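You operate a simulated robot arm through the tools that you are given. There is no shell and no other tool.

The job below is to be done with a simulated robot arm. You get a single attempt, and the scene is never put back.

JOB
Press the silver tube's ring home and put a lid on it.
Fine: use the green press; take the lid from the red CAPS bin; leave the tube in the slide, pulled out. Where these are worked on the way, their far stop is far enough and under half their travel is too little: grey slide.

The check looks at the end state, three seconds after you hand in, the way a careful person would. Anything else that was tipped, shoved, dropped, spilled or broken makes it a failure. Lids that push on must go on centred and level and be pressed home; caps that screw on are set level and turned clockwise until they are tight.

ROBOT AND FRAMES
A 7-joint arm with a two-finger parallel gripper, fixed in place. Base frame: the origin is at the foot of the arm, x ahead of it, y to its left, z up; the work surface is at about z = 0.9. Readings come in m, rad, newtons and seconds.
With the tool pointing down near the work surface it reaches from about 0.3 to 0.68 m from the base axis. Its first joint turns from -1.152 to 1.152 rad. Payload 1.57 kg.
The tool frame sits at the grasp point between the pads (the TCP): z along the fingers, y along the line on which they close. The tips reach 0.03 m beyond it. Largest opening 0.11 m; finger width 0.024, thickness 0.012; the body of the gripper, 0.048 by 0.112 m, starts 0.078 m behind the TCP.
Orientation is told as [roll, pitch, yaw] about the base's x, y, z axes, in that order, counted from this pose: with the fingers straight down and closing along the base's y, the tool's x points along the base's -x, its y along +y and its z along -z.

CONTROLS
- The arm moves only by the tool servo_tool. Its argument "plan" is a list that holds one entry, the list of rows, each a list of 7 numbers: the shift along the tool's x, y, z in mm, then the turn, a rotation vector about the tool's x, y, z in rad, then the gripper command, from -1 (fully open) to 1 (shut), values between in proportion. In form: [[[tx, ty, tz, wx, wy, wz, jaw], ...]]. A call has 1 to 20 rows; each row is the pose to reach, as a shift and turn from the pose commanded when the call began, along the tool's axes at that moment. Rows are played at 5 a second. More than 0.05 m and 0.15 rad between two rows, or a gripper value outside its range, and nothing of the call is played. Where a pose cannot be reached the arm comes as near as it can. A force on the tool above 50 N (or 10 N above the force at the start of the call, whichever is more), or a blocked arm, ends the call early, and 0.2 s more pass. The fingers move at their own pace (about 0.108 m/s each) and stop on an object; they squeeze with about 42 N. The grip force told is the motor's: it shows also when the fingers shut on nothing. Time passes only in rows, and 0.2 s behind the last, so rows that repeat a pose let the fingers close. It gives the time, the measured TCP pose, the force on the tool (base axes), the opening and the grip force at its end, in the units of the frame above (readings bear some noise), with the torque about the TCP (base axes, N m) and any sound that the robot's microphone picked up, and new pictures: "views" is both (left out), scene, wrist or none.
- Cameras (640 x 400 px; columns grow to the right, rows downward): "scene" is fixed at [0.161, -0.3908, 1.3954]; the picture's right is [0.80, -0.60, 0.00], its down [-0.38, -0.50, -0.78] and it looks along [0.47, 0.62, -0.63] (base axes); focal length 260 px, centre (320, 200). "wrist" rides on the gripper at [0.07, 0.016, -0.141] in the tool frame; the picture's right is [-0.23, 0.97, 0.00], its down [-0.86, -0.20, -0.48] and it looks along [-0.47, -0.11, 0.88] (tool axes); focal length 222 px, centre (320, 200). There is no depth. A picture from a camera that has moved, and an enlarged one, comes with that camera's place and axes in the base frame and with its lens.
- zoom(camera, box): a new picture of the part [left, top, right, bottom] of that camera's present view, enlarged. The clock stands still meanwhile.
- sign_off(): hands the job in; it is judged then, once.

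Nothing tells you positions but the pictures and the camera data. Unless the task says otherwise, let go and move clear before handing in.

The tools are called after "Call:" by a JSON object that holds its "op" and its "data". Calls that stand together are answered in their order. servo_tool: Moves the arm, as the interface text tells. Its arguments: {"type":"object","properties":{"plan":{"type":"array","items":{"type":"array","items":{"type":"array","items":{"type":"number"}}}},"views":{"type":"string","enum":["both","scene","wrist","none"]}},"required":["plan"]} The other tools are called the same way: zoom (camera, box) takes an enlarged picture of a part of a camera's view; sign_off () hands the job in.

At the start:

```text
clock: 0.0
eef_pos: [0.3414, -0.0118, 1.2368]
orientation: [-0.001, 0.0, 0.001]
contact_force: [-0.7, -0.8, -0.6]
ft_torque: [0.04, 0.04, 0.0]
opening: 0.11
grasp_force: 0.1
```

scene: 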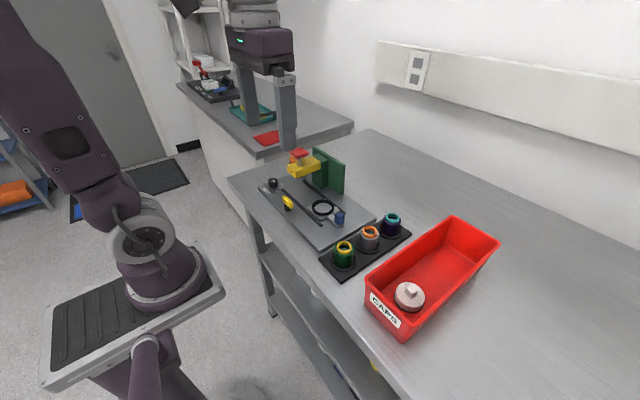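
wrist: 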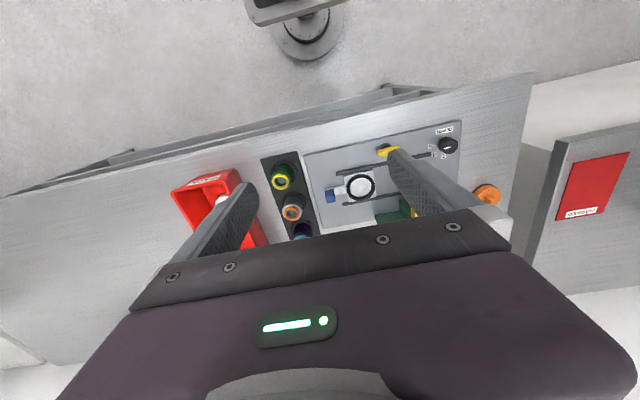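

I see a bench with a press plate (green back, slide, levers), a rack with three tubes (green, grey/silver, dark), and a red CAPS bin with a lid in it. I'll zoom in on these before moving.

Call:
{"op": "zoom", "data": {"camera": "scene", "box": [240, 140, 400, 240]}}

Call:
{"op": "zoom", "data": {"camera": "scene", "box": [310, 200, 510, 325]}}

Call:
{"op": "zoom", "data": {"camera": "wrist", "box": [160, 110, 480, 270]}}

Call:
{"op": "zoom", "data": {"camera": "scene", "box": [160, 0, 360, 125]}}

```text
4.00 times, centred on (320, 190) of scene
camera zoom: at [0.161, -0.3908, 1.3954], right [0.8, -0.6, 0.0], down [-0.38, -0.5, -0.78], along [0.47, 0.62, -0.63], focal length 1039 px, centre (320, 240)
```

zoom: 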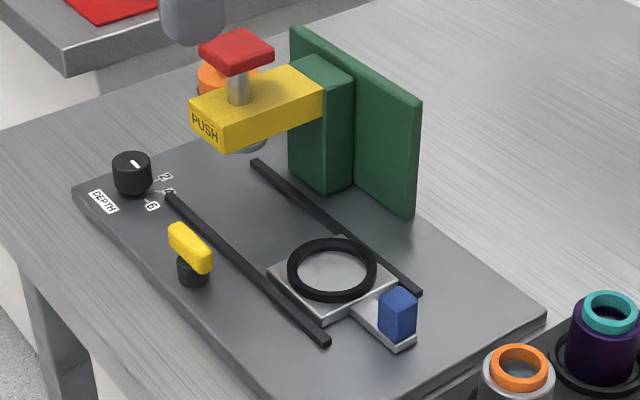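

```text
3.20 times, centred on (410, 262) of scene
camera zoom: at [0.161, -0.3908, 1.3954], right [0.8, -0.6, 0.0], down [-0.38, -0.5, -0.78], along [0.47, 0.62, -0.63], focal length 832 px, centre (32, 0)
```

zoom: 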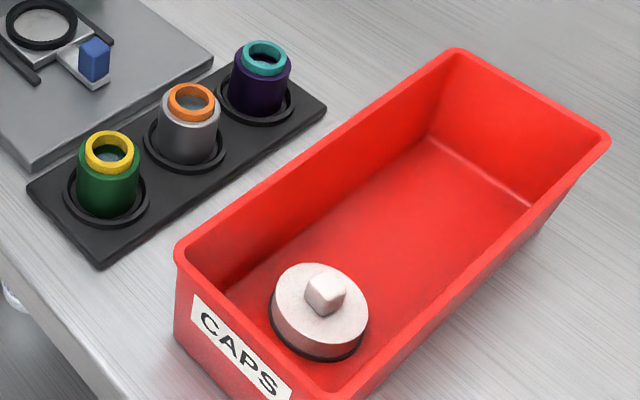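

```text
2.00 times, centred on (320, 190) of wrist
camera zoom: at [0.2706, 0.0036, 1.3781], right [0.23, 0.97, 0.0], down [0.86, -0.2, 0.48], along [0.47, -0.11, -0.88], focal length 444 px, centre (320, 220)
```

zoom: 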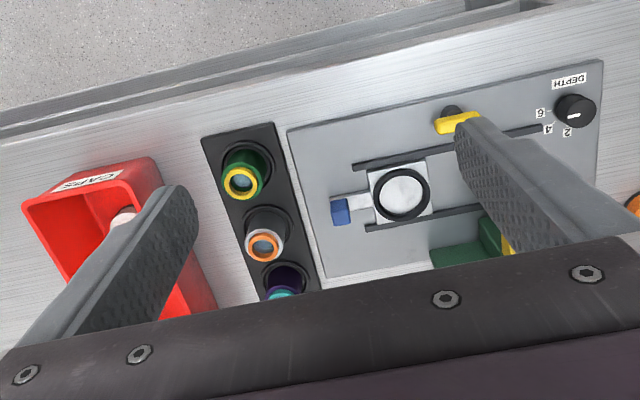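

```text
3.20 times, centred on (260, 62) of scene
camera zoom: at [0.161, -0.3908, 1.3954], right [0.8, -0.6, 0.0], down [-0.38, -0.5, -0.78], along [0.47, 0.62, -0.63], focal length 832 px, centre (512, 640)
```

zoom: 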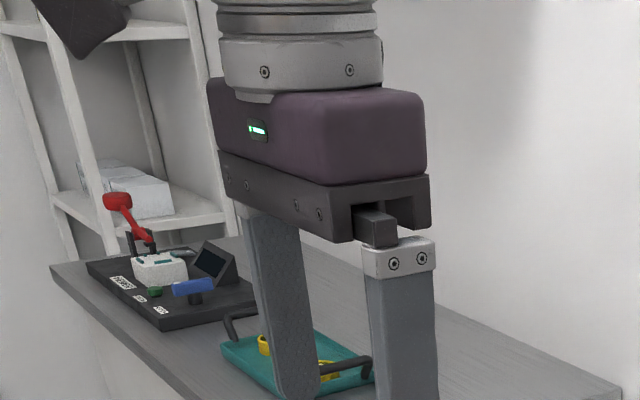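

The press has a grey slide with a blue handle, a red push head, a depth knob and a yellow lever. The silver tube with the orange ring is in the middle of the rack, and the lid sits in the bin. I'll move the arm sideways to get a clear wrist view of the press.

Call:
{"op": "servo_tool", "data": {"plan": [[[0, 45, 0, 0, 0, 0, -1], [0, 90, 0, 0, 0, 0, -1], [0, 130, 0, 0, 0, 0, -1], [0, 150, 0, 0, 0, 0, -1], [0, 150, 0, 0, 0, 0, -1]]], "views": "both"}}

```text
clock: 1.2
eef_pos: [0.3417, 0.1399, 1.2411]
orientation: [0.0, 0.0, 0.003]
contact_force: [-0.1, 0.5, -0.4]
ft_torque: [0.0, -0.01, 0.0]
opening: 0.1103
grasp_force: 0.3
camera wrist: at [0.2705, 0.1546, 1.3827], right [0.23, 0.97, 0.0], down [0.86, -0.2, 0.48], along [0.47, -0.11, -0.88], focal length 222 px, centre (320, 200)
```

scene: 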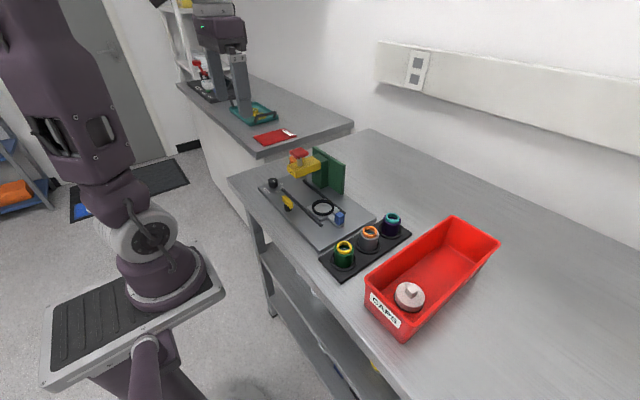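
wrist: 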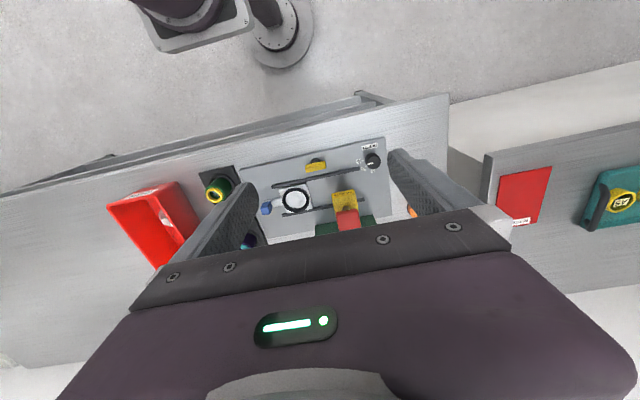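

Call:
{"op": "zoom", "data": {"camera": "wrist", "box": [230, 135, 430, 260]}}

Call:
{"op": "zoom", "data": {"camera": "scene", "box": [240, 130, 400, 230]}}

Call:
{"op": "zoom", "data": {"camera": "scene", "box": [320, 195, 420, 285]}}

Call:
{"op": "zoom", "data": {"camera": "scene", "box": [360, 265, 460, 345]}}

```text
3.20 times, centred on (330, 198) of wrist
camera zoom: at [0.2705, 0.1546, 1.3827], right [0.23, 0.97, 0.0], down [0.86, -0.2, 0.48], along [0.47, -0.11, -0.88], focal length 711 px, centre (288, 208)
```

zoom: 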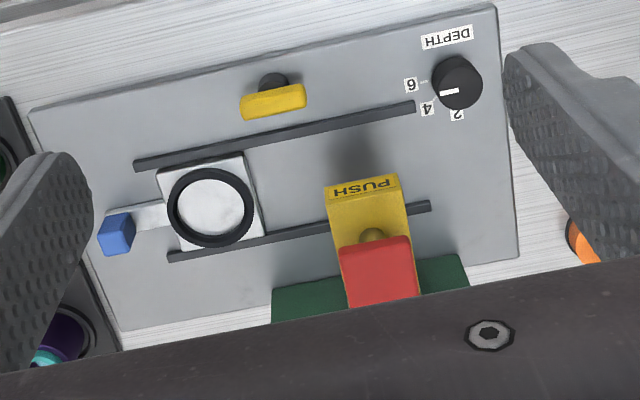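

```text
4.00 times, centred on (320, 180) of scene
camera zoom: at [0.161, -0.3908, 1.3954], right [0.8, -0.6, 0.0], down [-0.38, -0.5, -0.78], along [0.47, 0.62, -0.63], focal length 1039 px, centre (320, 280)
```

zoom: 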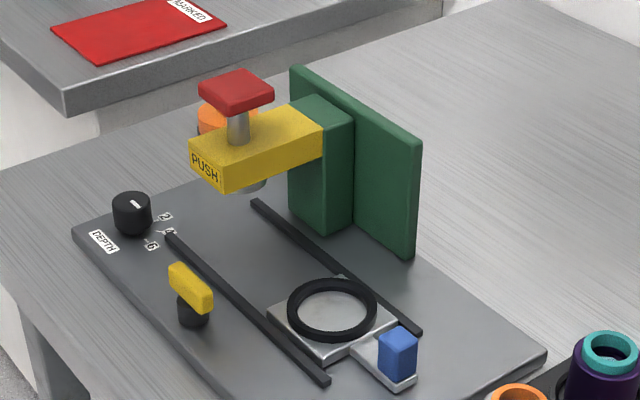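

```text
4.44 times, centred on (370, 240) of scene
camera zoom: at [0.161, -0.3908, 1.3954], right [0.8, -0.6, 0.0], down [-0.38, -0.5, -0.78], along [0.47, 0.62, -0.63], focal length 1155 px, centre (98, 22)
```

zoom: 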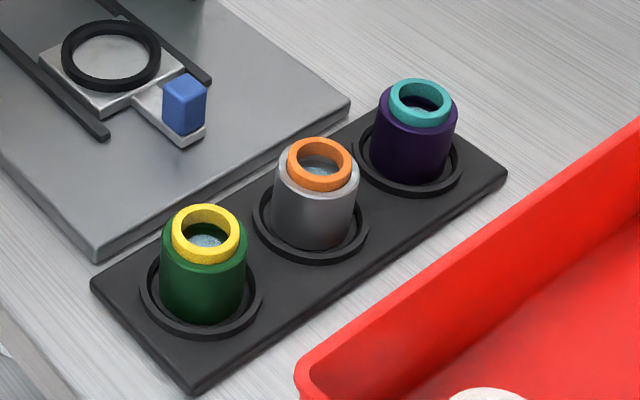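

```text
5.00 times, centred on (410, 305) of scene
camera zoom: at [0.161, -0.3908, 1.3954], right [0.8, -0.6, 0.0], down [-0.38, -0.5, -0.78], along [0.47, 0.62, -0.63], focal length 1299 px, centre (-130, -325)
```

zoom: 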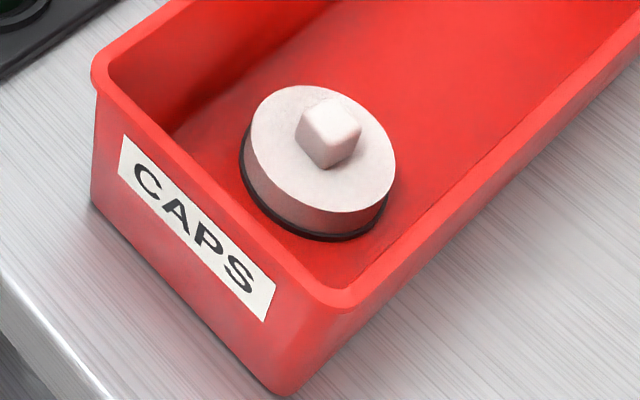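

Call:
{"op": "zoom", "data": {"camera": "wrist", "box": [350, 140, 390, 175]}}

Call:
{"op": "zoom", "data": {"camera": "scene", "box": [260, 172, 300, 212]}}

Call:
{"op": "zoom", "data": {"camera": "scene", "box": [300, 185, 350, 225]}}

Call:
{"op": "zoom", "data": {"camera": "scene", "box": [280, 140, 350, 195]}}

```text
11.43 times, centred on (370, 158) of wrist
camera zoom: at [0.2705, 0.1546, 1.3827], right [0.23, 0.97, 0.0], down [0.86, -0.2, 0.48], along [0.47, -0.11, -0.88], focal length 2538 px, centre (-251, 686)
```

zoom: 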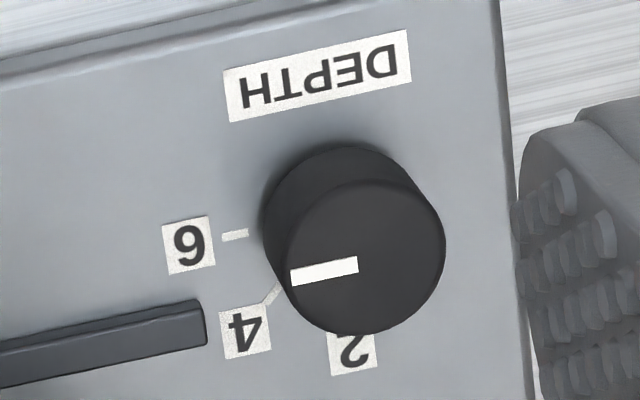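

```text
10.00 times, centred on (280, 192) of scene
camera zoom: at [0.161, -0.3908, 1.3954], right [0.8, -0.6, 0.0], down [-0.38, -0.5, -0.78], along [0.47, 0.62, -0.63], focal length 2598 px, centre (720, 280)
```

zoom: 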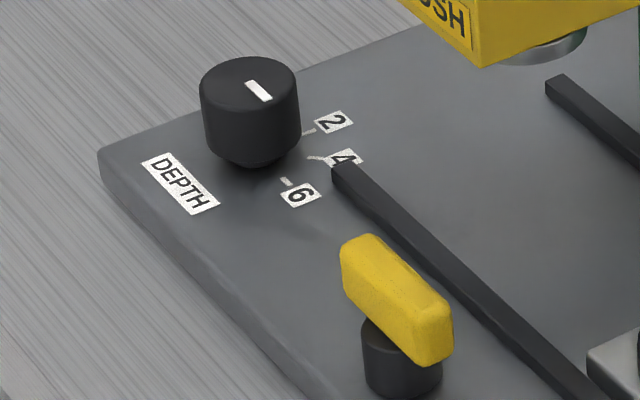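

```text
10.00 times, centred on (325, 205) of scene
camera zoom: at [0.161, -0.3908, 1.3954], right [0.8, -0.6, 0.0], down [-0.38, -0.5, -0.78], along [0.47, 0.62, -0.63], focal length 2598 px, centre (270, 150)
```

zoom: 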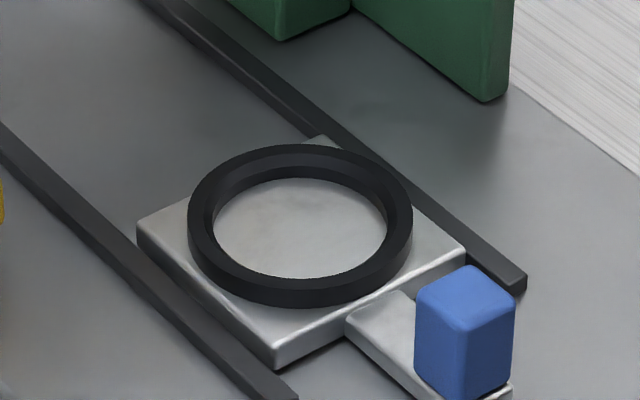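

```text
7.27 times, centred on (315, 168) of scene
camera zoom: at [0.161, -0.3908, 1.3954], right [0.8, -0.6, 0.0], down [-0.38, -0.5, -0.78], along [0.47, 0.62, -0.63], focal length 1890 px, centre (356, 436)
```

zoom: 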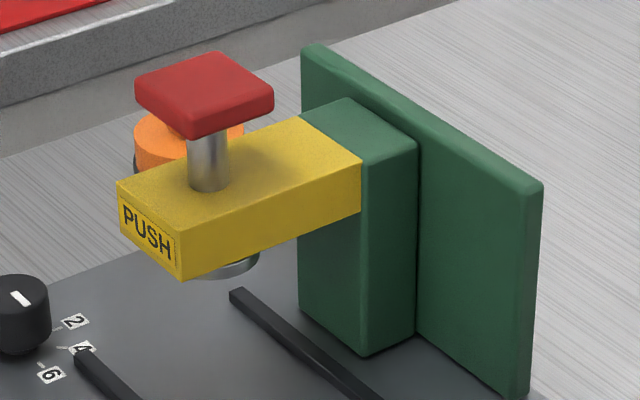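

The depth knob already points at 6, so I'll leave it and the yellow lever alone. The silver tube is around (0.516, -0.118) with its ring top near z 0.95, and I'll move above it for a closer look.

Call:
{"op": "servo_tool", "data": {"plan": [[[-25, -37, 0, 0, 0, 0, -1], [-50, -74, 0, 0, 0, 0, -1], [-75, -111, 0, 0, 0, 0, -1], [-100, -148, 0, 0, 0, 0, -1], [-125, -185, 0, 0, 0, 0, -1], [-150, -222, 0, 0, 0, 0, -1], [-174, -258, 0, 0, 0, 0, -1], [-174, -258, 40, 0, 0, 0, -1], [-174, -258, 80, 0, 0, 0, -1], [-174, -258, 120, 0, 0, 0, -1], [-174, -258, 155, 0, 0, 0, -1], [-174, -258, 175, 0, 0, 0, -1], [-174, -258, 175, 0, 0, 0, -1]]], "views": "both"}}

```text
clock: 4.0
eef_pos: [0.5145, -0.1202, 1.0601]
orientation: [0.0, 0.0, -0.001]
contact_force: [-0.7, 0.1, -0.1]
ft_torque: [0.02, 0.03, 0.01]
opening: 0.11
grasp_force: 0.1
camera wrist: at [0.4441, -0.105, 1.202], right [0.23, 0.97, 0.0], down [0.86, -0.2, 0.48], along [0.47, -0.11, -0.88], focal length 222 px, centre (320, 200)
```

scene: 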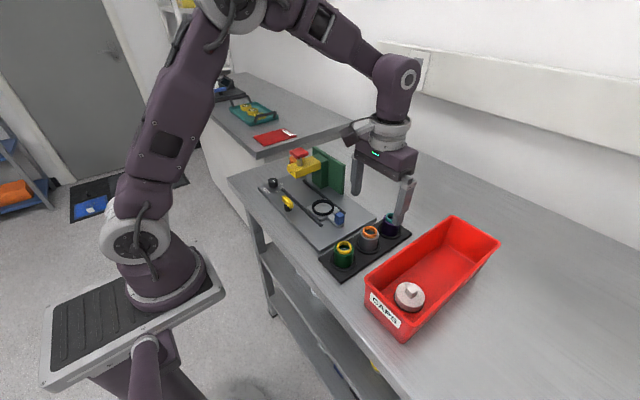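
wrist: 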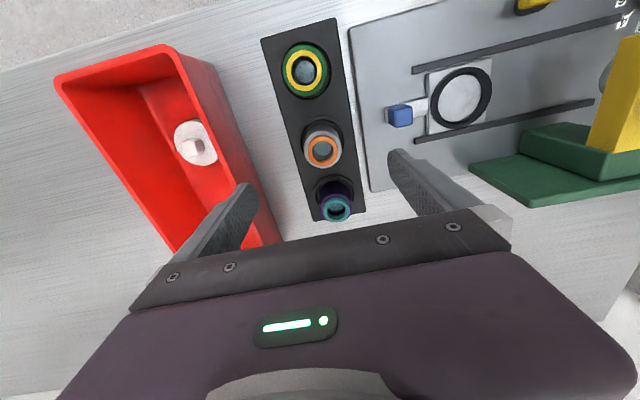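

The wrist now sees the bin, rack and slide. I'll zoom to fix exact positions.

Call:
{"op": "zoom", "data": {"camera": "wrist", "box": [250, 100, 410, 200]}}

Call:
{"op": "zoom", "data": {"camera": "wrist", "box": [140, 100, 260, 190]}}

Call:
{"op": "zoom", "data": {"camera": "wrist", "box": [370, 40, 530, 160]}}

```text
4.00 times, centred on (330, 150) of wrist
camera zoom: at [0.4441, -0.105, 1.202], right [0.23, 0.97, 0.0], down [0.86, -0.2, 0.48], along [0.47, -0.11, -0.88], focal length 888 px, centre (280, 400)
```

zoom: 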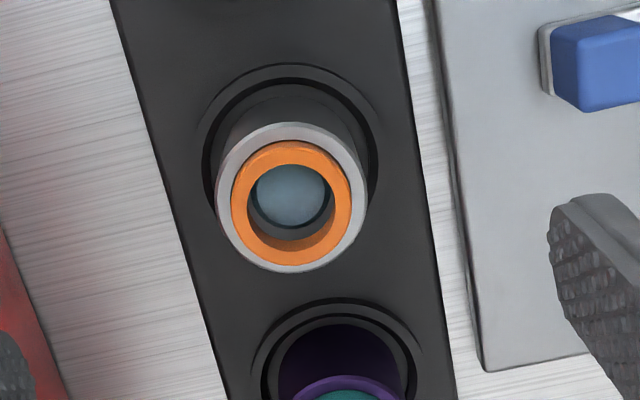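

```text
4.44 times, centred on (200, 145) of wrist
camera zoom: at [0.4441, -0.105, 1.202], right [0.23, 0.97, 0.0], down [0.86, -0.2, 0.48], along [0.47, -0.11, -0.88], focal length 987 px, centre (853, 444)
```

zoom: 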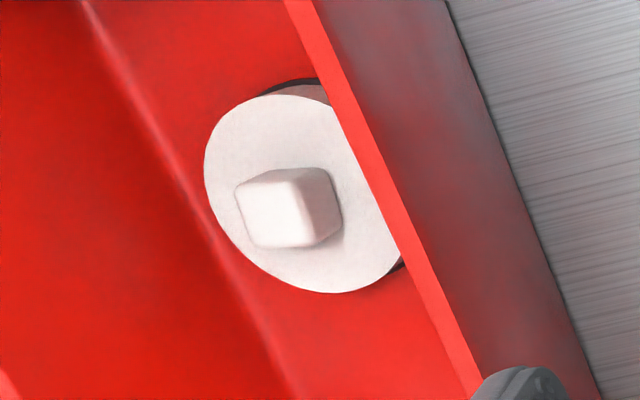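

```text
3.33 times, centred on (450, 100) of wrist
camera zoom: at [0.4441, -0.105, 1.202], right [0.23, 0.97, 0.0], down [0.86, -0.2, 0.48], along [0.47, -0.11, -0.88], focal length 740 px, centre (-113, 533)
```

zoom: 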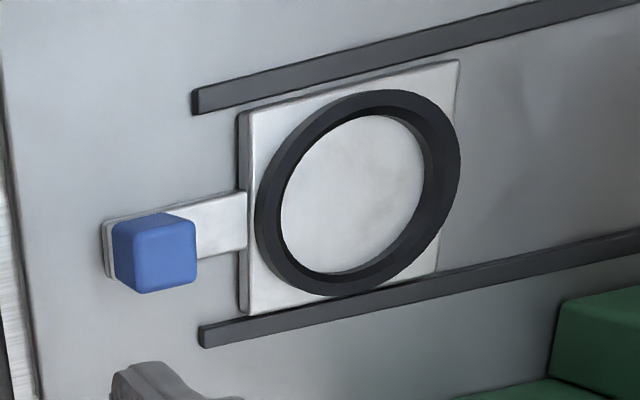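

The tube is about 44 mm across and its orange ring sticks up about 6 mm. I'll narrow the jaws, centre over it and come lower.

Call:
{"op": "servo_tool", "data": {"plan": [[[-2.5, 2, 15, 0, 0, 0, -0.27], [-2.5, 2, 40, 0, 0, 0, -0.27], [-2.5, 2, 60, 0, 0, 0, -0.27], [-2.5, 2, 60, 0, 0, 0, -0.27]]], "views": "both"}}

```text
clock: 5.0
eef_pos: [0.5157, -0.1184, 0.9997]
orientation: [-0.001, 0.0, -0.001]
contact_force: [-0.5, 0.4, 0.2]
ft_torque: [-0.02, -0.02, 0.01]
opening: 0.0702
grasp_force: 0.1
camera wrist: at [0.4455, -0.1034, 1.1417], right [0.23, 0.97, 0.0], down [0.86, -0.2, 0.48], along [0.47, -0.11, -0.88], focal length 222 px, centre (320, 200)
```

scene: 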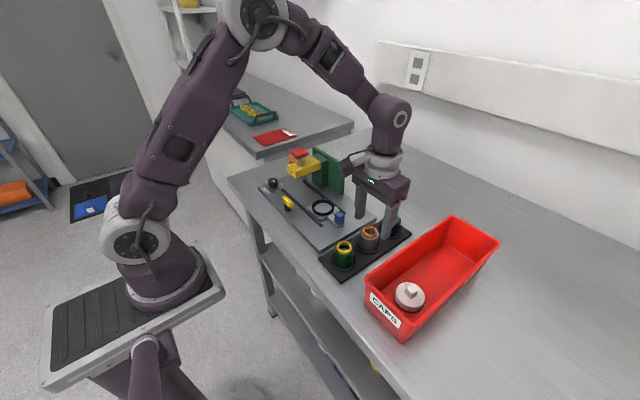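
wrist: 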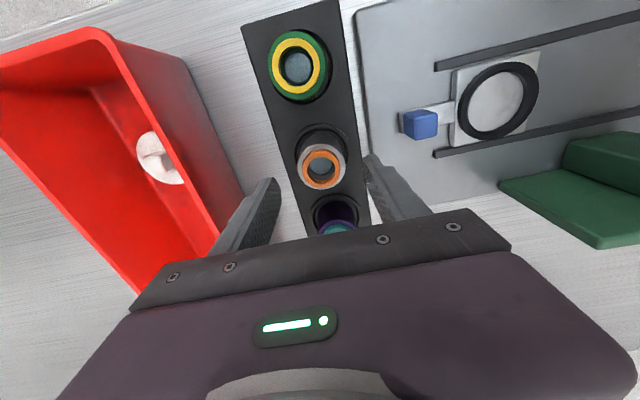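

Call:
{"op": "zoom", "data": {"camera": "wrist", "box": [260, 110, 380, 210]}}

Call:
{"op": "zoom", "data": {"camera": "wrist", "box": [390, 40, 550, 160]}}

Call:
{"op": "zoom", "data": {"camera": "scene", "box": [330, 190, 420, 270]}}

```text
4.00 times, centred on (320, 160) of wrist
camera zoom: at [0.4455, -0.1034, 1.1417], right [0.23, 0.97, 0.0], down [0.86, -0.2, 0.48], along [0.47, -0.11, -0.88], focal length 888 px, centre (320, 360)
```

zoom: 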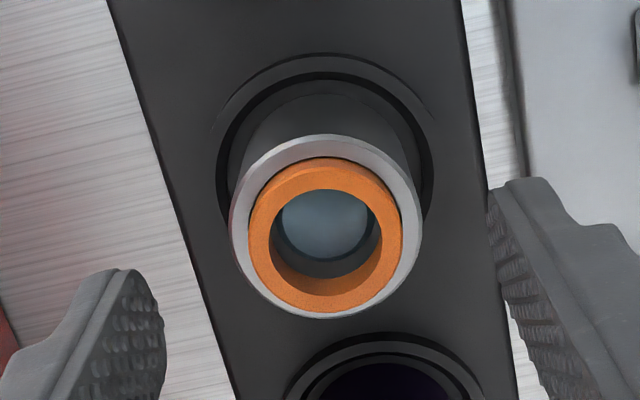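

```text
3.33 times, centred on (470, 100) of wrist
camera zoom: at [0.4455, -0.1034, 1.1417], right [0.23, 0.97, 0.0], down [0.86, -0.2, 0.48], along [0.47, -0.11, -0.88], focal length 740 px, centre (-180, 533)
```

zoom: 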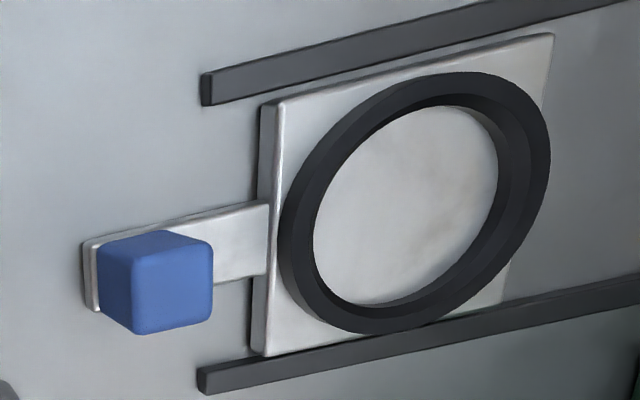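

```text
5.00 times, centred on (375, 230) of scene
camera zoom: at [0.161, -0.3908, 1.3954], right [0.8, -0.6, 0.0], down [-0.38, -0.5, -0.78], along [0.47, 0.62, -0.63], focal length 1299 px, centre (45, 50)
```

zoom: 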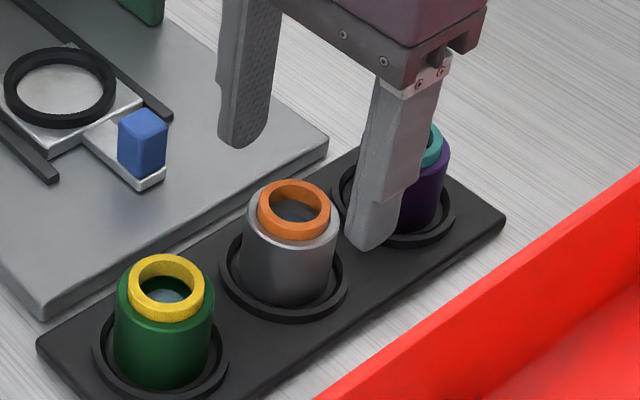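

The TCP is within a millimetre or so of the tube's axis. I'll descend until the tips are just above the rack collar and close on the body.

Call:
{"op": "servo_tool", "data": {"plan": [[[0, 0, 20, 0, 0, 0, -0.27], [0, 0, 40, 0, 0, 0, -0.27], [0, 0, 53, 0, 0, 0, -0.27], [0, 0, 53, 0, 0, 0, -0.27]]], "views": "both"}}

```text
clock: 6.0
eef_pos: [0.5186, -0.1185, 0.9468]
orientation: [0.001, -0.001, 0.0]
contact_force: [0.1, 0.4, 0.7]
ft_torque: [0.01, 0.0, -0.01]
opening: 0.0699
grasp_force: 0.0
camera wrist: at [0.4475, -0.1038, 1.0889], right [0.23, 0.97, 0.0], down [0.86, -0.2, 0.48], along [0.47, -0.11, -0.88], focal length 222 px, centre (320, 200)
```

scene: 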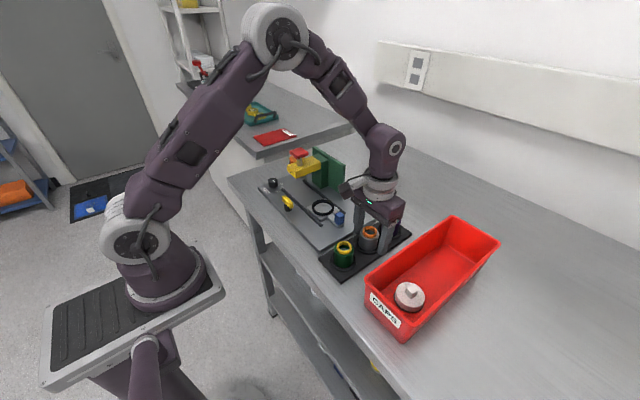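
wrist: 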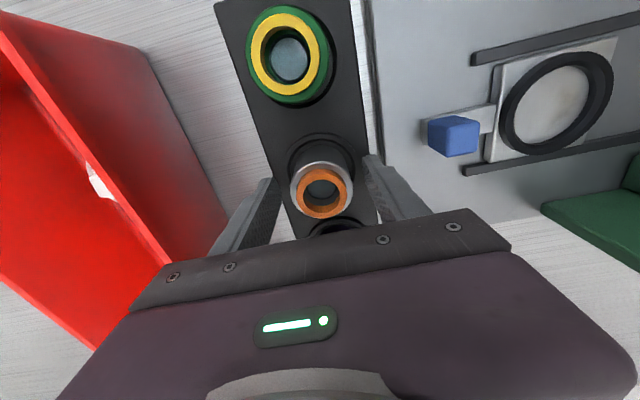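

Call:
{"op": "zoom", "data": {"camera": "scene", "box": [330, 190, 420, 270]}}

Call:
{"op": "zoom", "data": {"camera": "wrist", "box": [260, 120, 400, 240]}}

```text
5.00 times, centred on (375, 230) of scene
camera zoom: at [0.161, -0.3908, 1.3954], right [0.8, -0.6, 0.0], down [-0.38, -0.5, -0.78], along [0.47, 0.62, -0.63], focal length 1299 px, centre (45, 50)
```

zoom: 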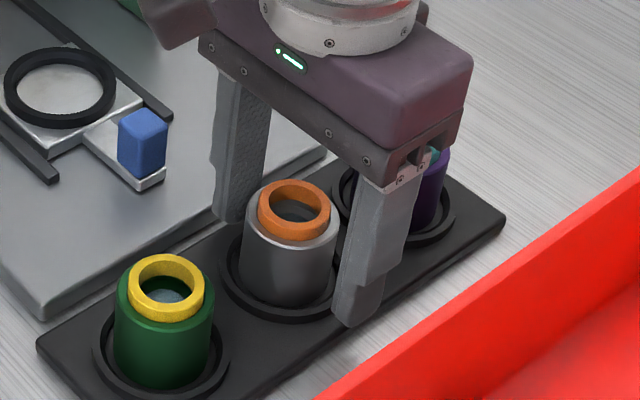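

```text
3.33 times, centred on (330, 180) of wrist
camera zoom: at [0.4475, -0.1038, 1.0889], right [0.23, 0.97, 0.0], down [0.86, -0.2, 0.48], along [0.47, -0.11, -0.88], focal length 740 px, centre (287, 267)
```

zoom: 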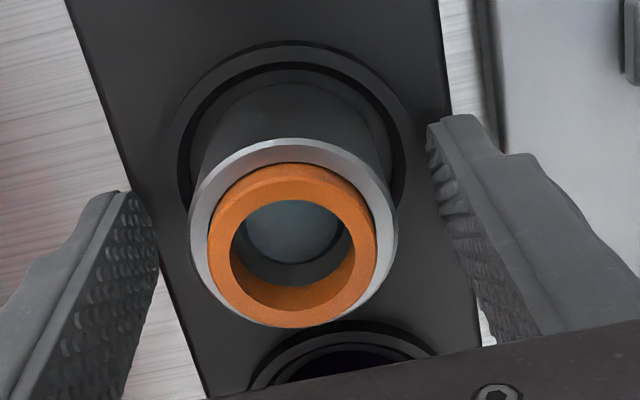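

Aligned within about 1.5 mm. I'll correct that and close on the tube.

Call:
{"op": "servo_tool", "data": {"plan": [[[1.5, 0.8, 0, 0, 0, 0, -0.27], [1.5, 0.8, 0, 0, 0, 0, 0.0], [1.5, 0.8, 0, 0, 0, 0, 0.15], [1.5, 0.8, 0, 0, 0, 0, 0.3], [1.5, 0.8, 0, 0, 0, 0, 1], [1.5, 0.8, 0, 0, 0, 0, 1]]], "views": "both"}}

```text
clock: 7.4
eef_pos: [0.5164, -0.118, 0.9472]
orientation: [0.0, 0.0, 0.001]
contact_force: [-0.2, -0.7, -0.4]
ft_torque: [-0.02, 0.03, 0.0]
opening: 0.0429
grasp_force: 41.8
camera wrist: at [0.4455, -0.1024, 1.0894], right [0.23, 0.97, 0.0], down [0.86, -0.2, 0.48], along [0.47, -0.11, -0.88], focal length 222 px, centre (320, 200)
```

scene: 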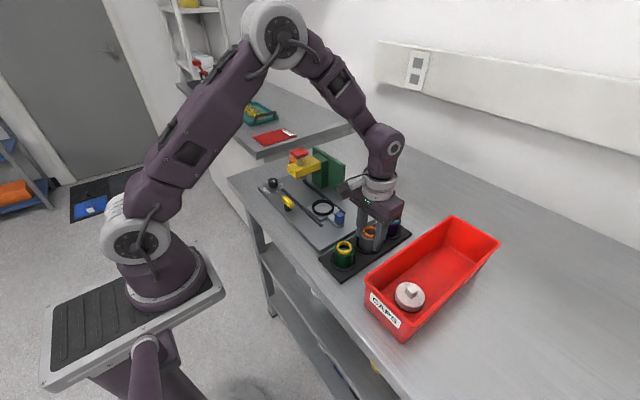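
wrist: 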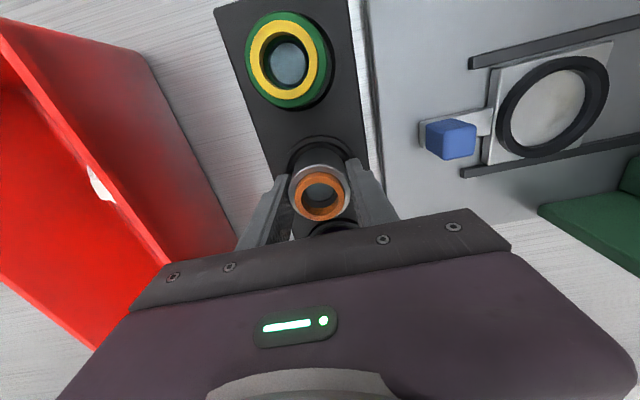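

Gripped at 43 mm. I'll lift the tube straight up and gently, since there is liquid inside.

Call:
{"op": "servo_tool", "data": {"plan": [[[0, 0, -4, 0, 0, 0, 1], [0, 0, -12, 0, 0, 0, 1], [0, 0, -24, 0, 0, 0, 1], [0, 0, -38, 0, 0, 0, 1], [0, 0, -52, 0, 0, 0, 1], [0, 0, -65, 0, 0, 0, 1], [0, 0, -74, 0, 0, 0, 1], [0, 0, -80, 0, 0, 0, 1], [0, 0, -80, 0, 0, 0, 1]]], "views": "both"}}

```text
clock: 9.4
eef_pos: [0.5161, -0.1152, 1.0281]
orientation: [0.0, -0.001, 0.001]
contact_force: [0.3, -0.5, -1.1]
ft_torque: [0.02, 0.01, -0.02]
opening: 0.0431
grasp_force: 42.5
camera wrist: at [0.4457, -0.1004, 1.1697], right [0.23, 0.97, 0.0], down [0.86, -0.2, 0.48], along [0.47, -0.11, -0.88], focal length 222 px, centre (320, 200)
```

scene: 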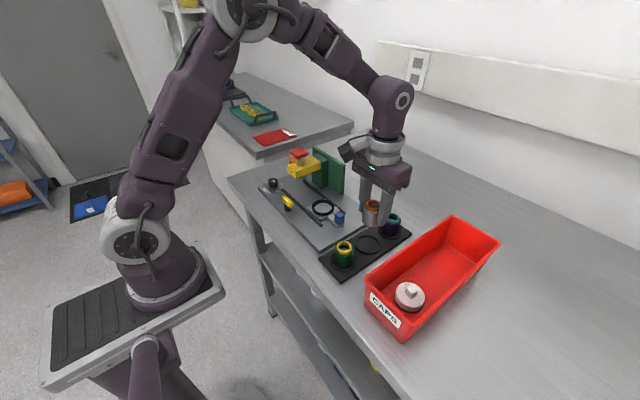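
wrist: 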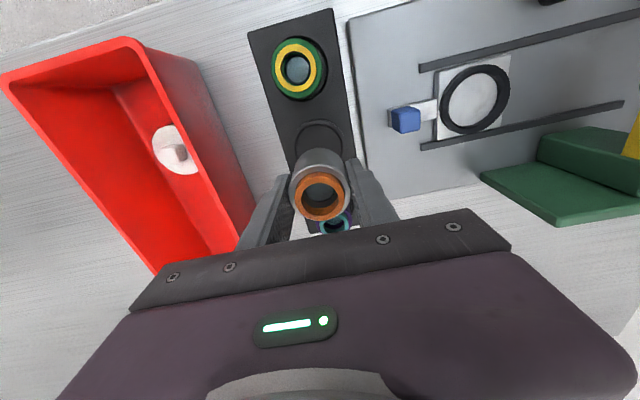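

Call:
{"op": "zoom", "data": {"camera": "scene", "box": [330, 170, 420, 260]}}

Call:
{"op": "zoom", "data": {"camera": "wrist", "box": [260, 120, 400, 240]}}

Call:
{"op": "zoom", "data": {"camera": "wrist", "box": [380, 50, 540, 170]}}

```text
4.44 times, centred on (375, 215) of scene
camera zoom: at [0.161, -0.3908, 1.3954], right [0.8, -0.6, 0.0], down [-0.38, -0.5, -0.78], along [0.47, 0.62, -0.63], focal length 1155 px, centre (76, 133)
```

zoom: 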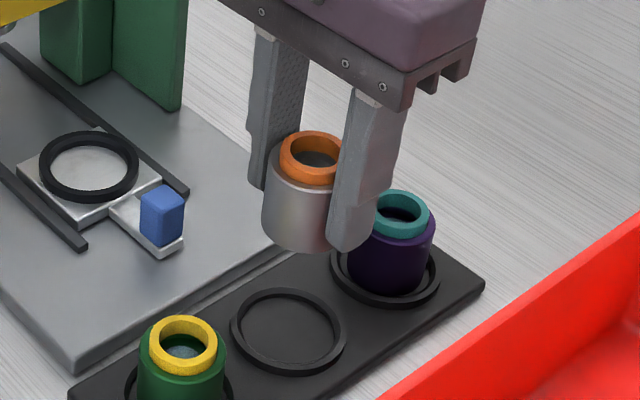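

```text
3.33 times, centred on (330, 180) of wrist
camera zoom: at [0.4457, -0.1004, 1.1697], right [0.23, 0.97, 0.0], down [0.86, -0.2, 0.48], along [0.47, -0.11, -0.88], focal length 740 px, centre (287, 267)
```

zoom: 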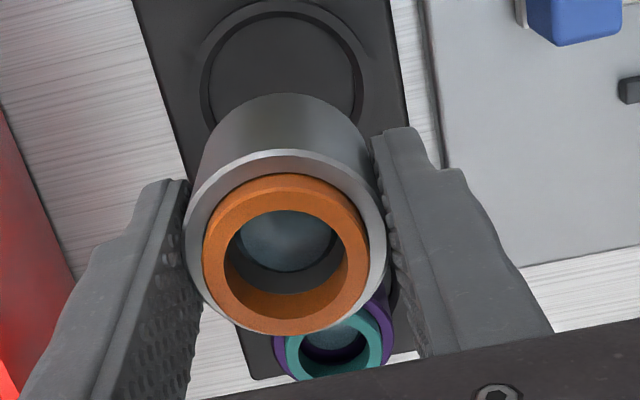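

```text
3.33 times, centred on (460, 110) of wrist
camera zoom: at [0.4457, -0.1004, 1.1697], right [0.23, 0.97, 0.0], down [0.86, -0.2, 0.48], along [0.47, -0.11, -0.88], focal length 740 px, centre (-147, 500)
```

zoom: 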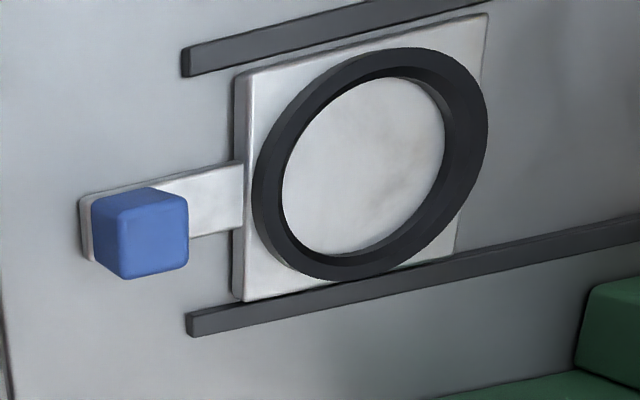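

The tube is held upright and centred in the jaws, with the ring still proud. I'll carry it gently over to the slide's collar, staying high, and check alignment there.

Call:
{"op": "servo_tool", "data": {"plan": [[[0, 5, -6, 0, 0, 0, 1], [2, 17, -14, 0, 0, 0, 1], [4, 37, -17, 0, 0, 0, 1], [6, 59, -17, 0, 0, 0, 1], [8, 81, -17, 0, 0, 0, 1], [10, 103, -17, 0, 0, 0, 1], [12, 124, -17, 0, 0, 0, 1], [14, 142, -17, 0, 0, 0, 1], [16, 155, -17, 0, 0, 0, 1], [16.5, 161, -17, 0, 0, 0, 1], [16.5, 162, -17, 0, 0, 0, 1], [16.5, 162, -17, 0, 0, 0, 1]]], "views": "both"}}

```text
clock: 12.0
eef_pos: [0.5009, 0.0471, 1.0449]
orientation: [-0.001, -0.001, 0.001]
contact_force: [-0.2, 0.1, -1.0]
ft_torque: [0.05, 0.01, 0.0]
opening: 0.0427
grasp_force: 41.8
camera wrist: at [0.4297, 0.0613, 1.1868], right [0.23, 0.97, 0.0], down [0.86, -0.2, 0.48], along [0.47, -0.11, -0.88], focal length 222 px, centre (320, 200)
```

scene: 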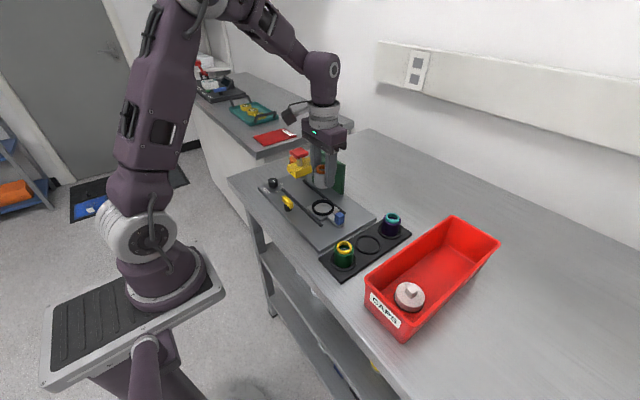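
wrist: 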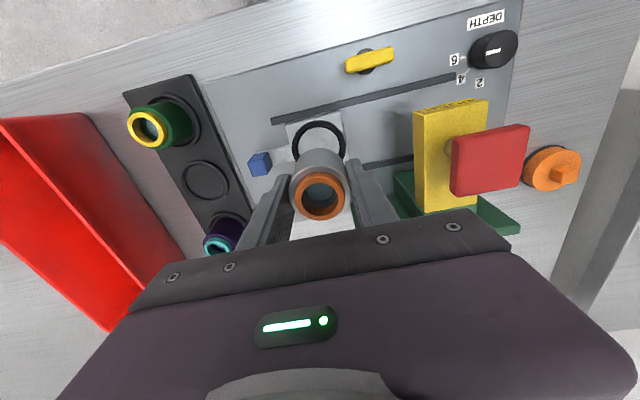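

Call:
{"op": "zoom", "data": {"camera": "wrist", "box": [260, 100, 400, 220]}}

Call:
{"op": "zoom", "data": {"camera": "scene", "box": [270, 130, 390, 230]}}

Call:
{"op": "zoom", "data": {"camera": "wrist", "box": [380, 40, 620, 240]}}

```text
3.33 times, centred on (330, 160) of wrist
camera zoom: at [0.4297, 0.0613, 1.1868], right [0.23, 0.97, 0.0], down [0.86, -0.2, 0.48], along [0.47, -0.11, -0.88], focal length 740 px, centre (287, 333)
```

zoom: 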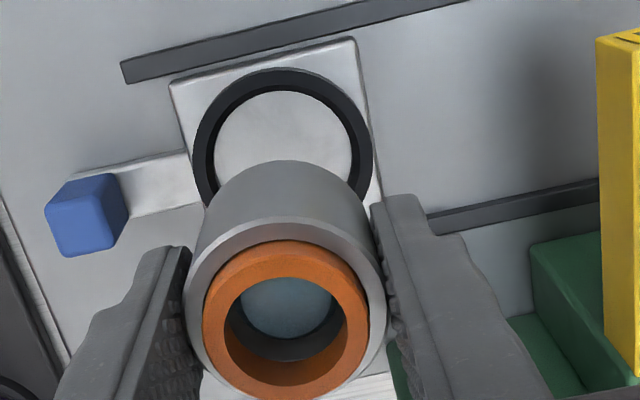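

```text
4.00 times, centred on (330, 180) of scene
camera zoom: at [0.161, -0.3908, 1.3954], right [0.8, -0.6, 0.0], down [-0.38, -0.5, -0.78], along [0.47, 0.62, -0.63], focal length 1039 px, centre (280, 280)
```

zoom: 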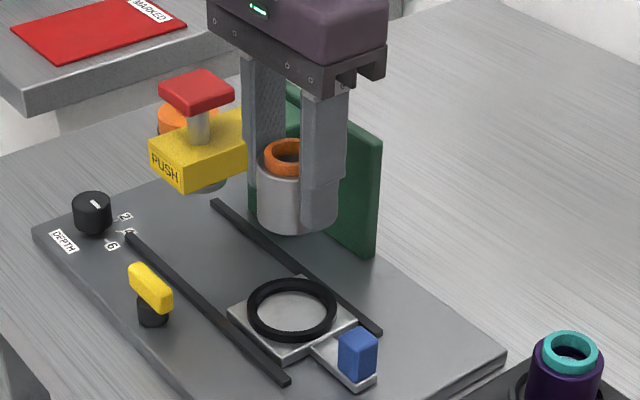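

```text
2.00 times, centred on (500, 140) of wrist
camera zoom: at [0.4297, 0.0613, 1.1868], right [0.23, 0.97, 0.0], down [0.86, -0.2, 0.48], along [0.47, -0.11, -0.88], focal length 444 px, centre (-40, 320)
```

zoom: 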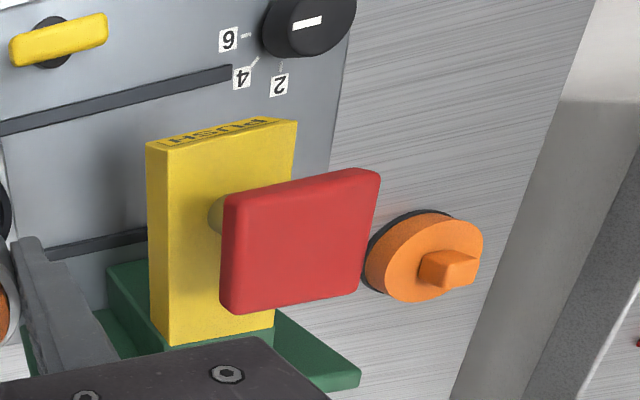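

The slide collar sits just ahead of and slightly to the right of the tube's axis. I'll correct by about 2 mm and go down to roughly 15 mm above the collar to check.

Call:
{"op": "servo_tool", "data": {"plan": [[[-1.5, -2, 5, 0, 0, 0, 1], [-1.5, -2, 15, 0, 0, 0, 1], [-1.5, -2, 28, 0, 0, 0, 1], [-1.5, -2, 41, 0, 0, 0, 1], [-1.5, -2, 52, 0, 0, 0, 1], [-1.5, -2, 58, 0, 0, 0, 1], [-1.5, -2, 60, 0, 0, 0, 1], [-1.5, -2, 60, 0, 0, 0, 1]]], "views": "both"}}

```text
clock: 13.8
eef_pos: [0.5016, 0.0444, 0.9851]
orientation: [0.0, 0.0, 0.002]
contact_force: [0.2, 0.1, -0.3]
ft_torque: [0.0, 0.0, 0.0]
opening: 0.043
grasp_force: 42.2
camera wrist: at [0.4313, 0.0585, 1.1272], right [0.23, 0.97, 0.0], down [0.86, -0.2, 0.48], along [0.47, -0.11, -0.88], focal length 222 px, centre (320, 200)
```

scene: 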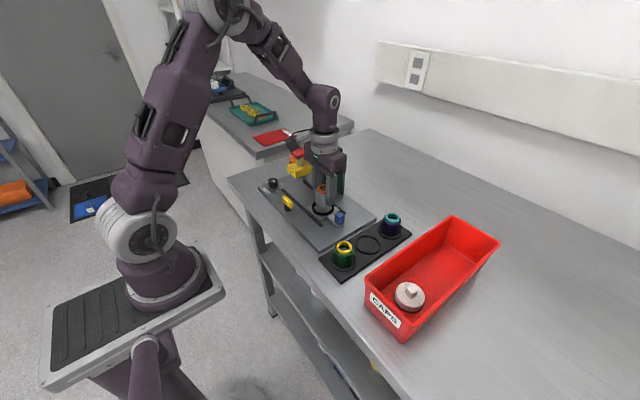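
wrist: 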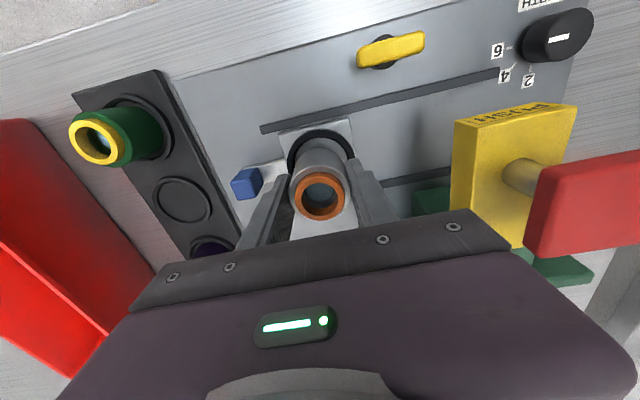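

Call:
{"op": "zoom", "data": {"camera": "wrist", "box": [260, 100, 400, 220]}}

Call:
{"op": "zoom", "data": {"camera": "scene", "box": [295, 165, 365, 235]}}

```text
3.33 times, centred on (330, 160) of wrist
camera zoom: at [0.4313, 0.0585, 1.1272], right [0.23, 0.97, 0.0], down [0.86, -0.2, 0.48], along [0.47, -0.11, -0.88], focal length 740 px, centre (287, 333)
```

zoom: 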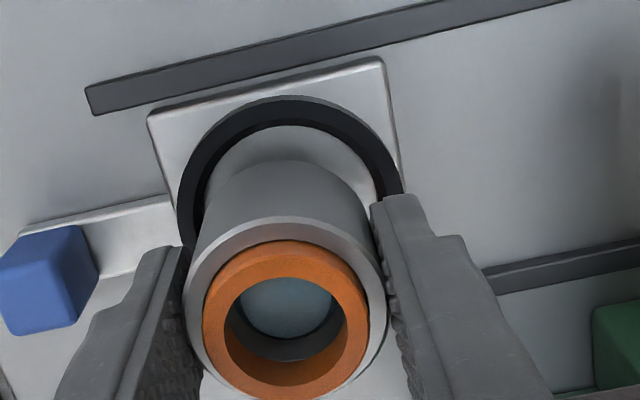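

```text
5.71 times, centred on (330, 200) of scene
camera zoom: at [0.161, -0.3908, 1.3954], right [0.8, -0.6, 0.0], down [-0.38, -0.5, -0.78], along [0.47, 0.62, -0.63], focal length 1485 px, centre (263, 200)
```

zoom: 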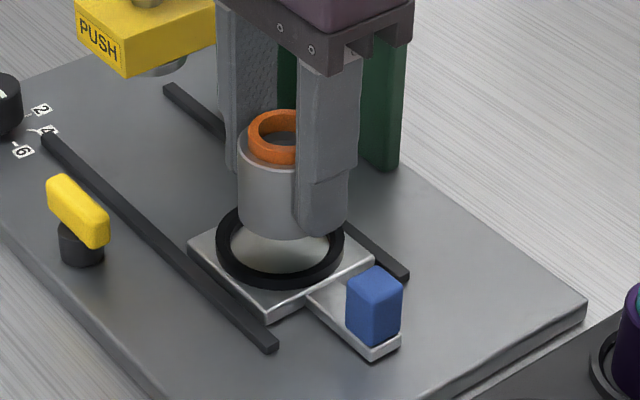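

A small residual offset remains (about 2 mm back and 1 mm left). I'll correct it and lower the tube slowly into the collar.

Call:
{"op": "servo_tool", "data": {"plan": [[[1.7, 1.1, 0, 0, 0, 0, 1], [1.7, 1.1, 3, 0, 0, 0, 1], [1.7, 1.1, 6, 0, 0, 0, 1], [1.7, 1.1, 9, 0, 0, 0, 1], [1.7, 1.1, 12, 0, 0, 0, 1], [1.7, 1.1, 12, 0, 0, 0, 1]]], "views": "both"}}

```text
clock: 15.2
eef_pos: [0.5001, 0.0448, 0.9744]
orientation: [0.001, 0.0, 0.001]
contact_force: [-0.1, 0.2, 0.0]
ft_torque: [0.03, -0.01, -0.01]
opening: 0.043
grasp_force: 42.4
camera wrist: at [0.4293, 0.0597, 1.1155], right [0.23, 0.97, 0.0], down [0.86, -0.2, 0.48], along [0.47, -0.11, -0.88], focal length 222 px, centre (320, 200)
```

scene: 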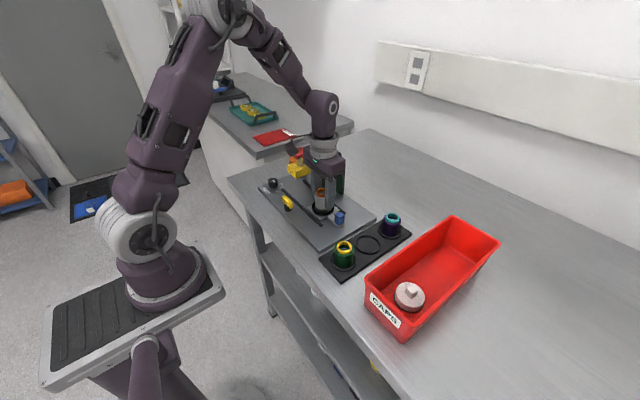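
wrist: 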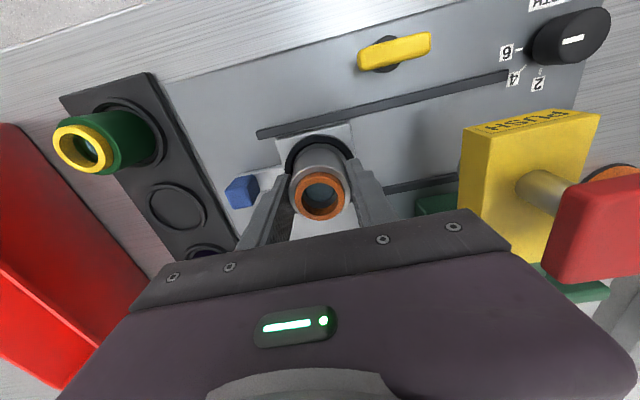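

Call:
{"op": "zoom", "data": {"camera": "wrist", "box": [260, 110, 400, 230]}}

Call:
{"op": "zoom", "data": {"camera": "scene", "box": [295, 175, 365, 235]}}

```text
3.33 times, centred on (330, 170) of wrist
camera zoom: at [0.4293, 0.0597, 1.1155], right [0.23, 0.97, 0.0], down [0.86, -0.2, 0.48], along [0.47, -0.11, -0.88], focal length 740 px, centre (287, 300)
```

zoom: 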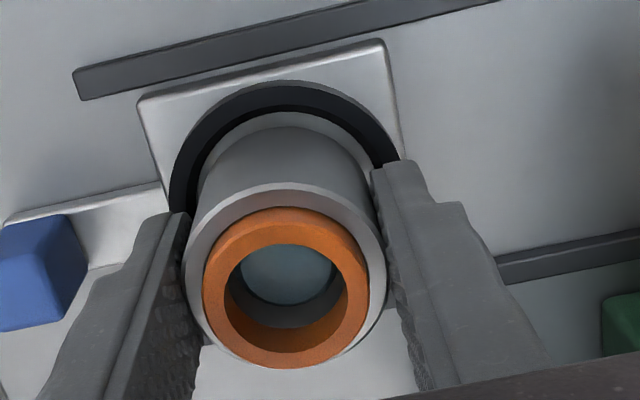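

```text
6.67 times, centred on (330, 205) of scene
camera zoom: at [0.161, -0.3908, 1.3954], right [0.8, -0.6, 0.0], down [-0.38, -0.5, -0.78], along [0.47, 0.62, -0.63], focal length 1732 px, centre (253, 167)
```

zoom: 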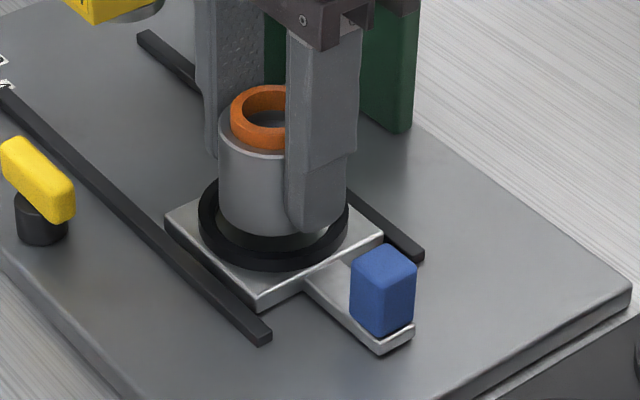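

The tube looks centred over the collar. I'll continue down in small steps, watching the force.

Call:
{"op": "servo_tool", "data": {"plan": [[[0, 0, 2, 0, 0, 0, 1], [0, 0, 4, 0, 0, 0, 1], [0, 0, 6, 0, 0, 0, 1], [0, 0, 6, 0, 0, 0, 1]]], "views": "none"}}

```text
clock: 16.2
eef_pos: [0.4994, 0.0438, 0.9677]
orientation: [0.0, 0.002, -0.001]
contact_force: [-0.2, 0.0, -0.7]
ft_torque: [-0.02, 0.02, -0.01]
opening: 0.0428
grasp_force: 41.4
```

Call:
{"op": "servo_tool", "data": {"plan": [[[0, 0, 1.5, 0, 0, 0, 1], [0, 0, 3, 0, 0, 0, 1], [0, 0, 3, 0, 0, 0, 1]]], "views": "both"}}

```text
clock: 17.0
eef_pos: [0.4988, 0.0454, 0.9648]
orientation: [0.0, 0.001, 0.0]
contact_force: [0.4, 0.5, -1.1]
ft_torque: [-0.02, -0.03, 0.0]
opening: 0.0429
grasp_force: 42.1
camera wrist: at [0.4293, 0.0597, 1.1065], right [0.23, 0.97, 0.0], down [0.86, -0.2, 0.48], along [0.47, -0.11, -0.88], focal length 222 px, centre (320, 200)
```

scene: 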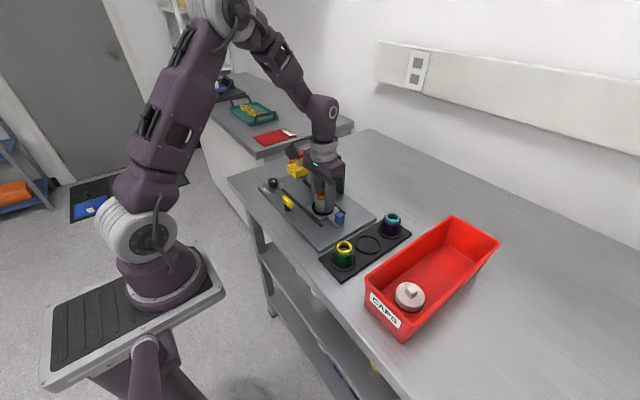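
wrist: 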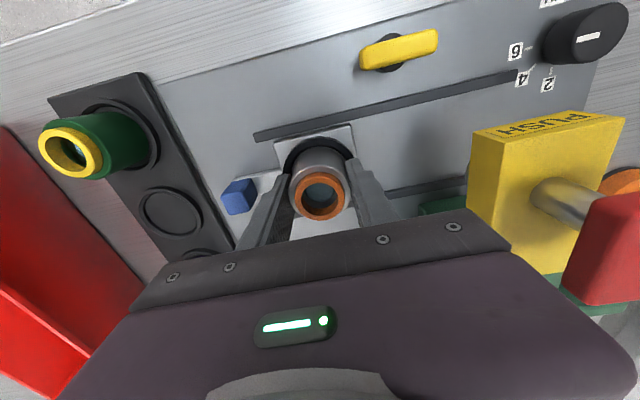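

Call:
{"op": "zoom", "data": {"camera": "wrist", "box": [260, 110, 400, 230]}}

Call:
{"op": "zoom", "data": {"camera": "scene", "box": [300, 180, 350, 225]}}

```text
3.33 times, centred on (330, 170) of wrist
camera zoom: at [0.4293, 0.0597, 1.1065], right [0.23, 0.97, 0.0], down [0.86, -0.2, 0.48], along [0.47, -0.11, -0.88], focal length 740 px, centre (287, 300)
```

zoom: 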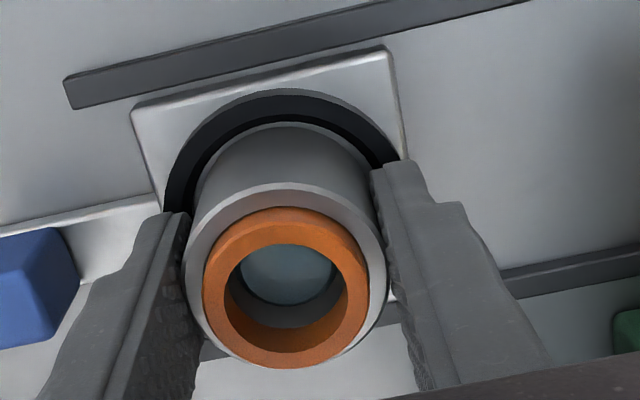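

```text
8.89 times, centred on (325, 202) of scene
camera zoom: at [0.161, -0.3908, 1.3954], right [0.8, -0.6, 0.0], down [-0.38, -0.5, -0.78], along [0.47, 0.62, -0.63], focal length 2310 px, centre (276, 178)
```

zoom: 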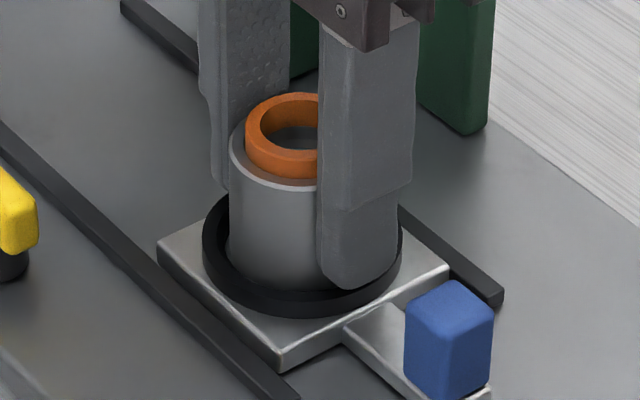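

The tube bottom is inside the collar now. I'll keep lowering in 1 mm steps until it rests.

Call:
{"op": "servo_tool", "data": {"plan": [[[0, 0, 1, 0, 0, 0, 1], [0, 0, 2, 0, 0, 0, 1], [0, 0, 2, 0, 0, 0, 1]]], "views": "none"}}

Call:
{"op": "servo_tool", "data": {"plan": [[[0, 0, 1, 0, 0, 0, 1], [0, 0, 1, 0, 0, 0, 1]]], "views": "none"}}

```text
clock: 17.8
eef_pos: [0.4984, 0.0449, 0.9621]
orientation: [0.0, 0.001, 0.001]
contact_force: [-0.2, 0.3, 1.0]
ft_torque: [-0.01, 0.03, -0.02]
opening: 0.043
grasp_force: 42.2
```

```text
clock: 18.4
eef_pos: [0.5008, 0.0451, 0.9623]
orientation: [0.001, -0.003, 0.002]
contact_force: [-9.2, 6.1, 36.3]
ft_torque: [0.05, 0.4, -0.01]
opening: 0.043
grasp_force: 42.1
```

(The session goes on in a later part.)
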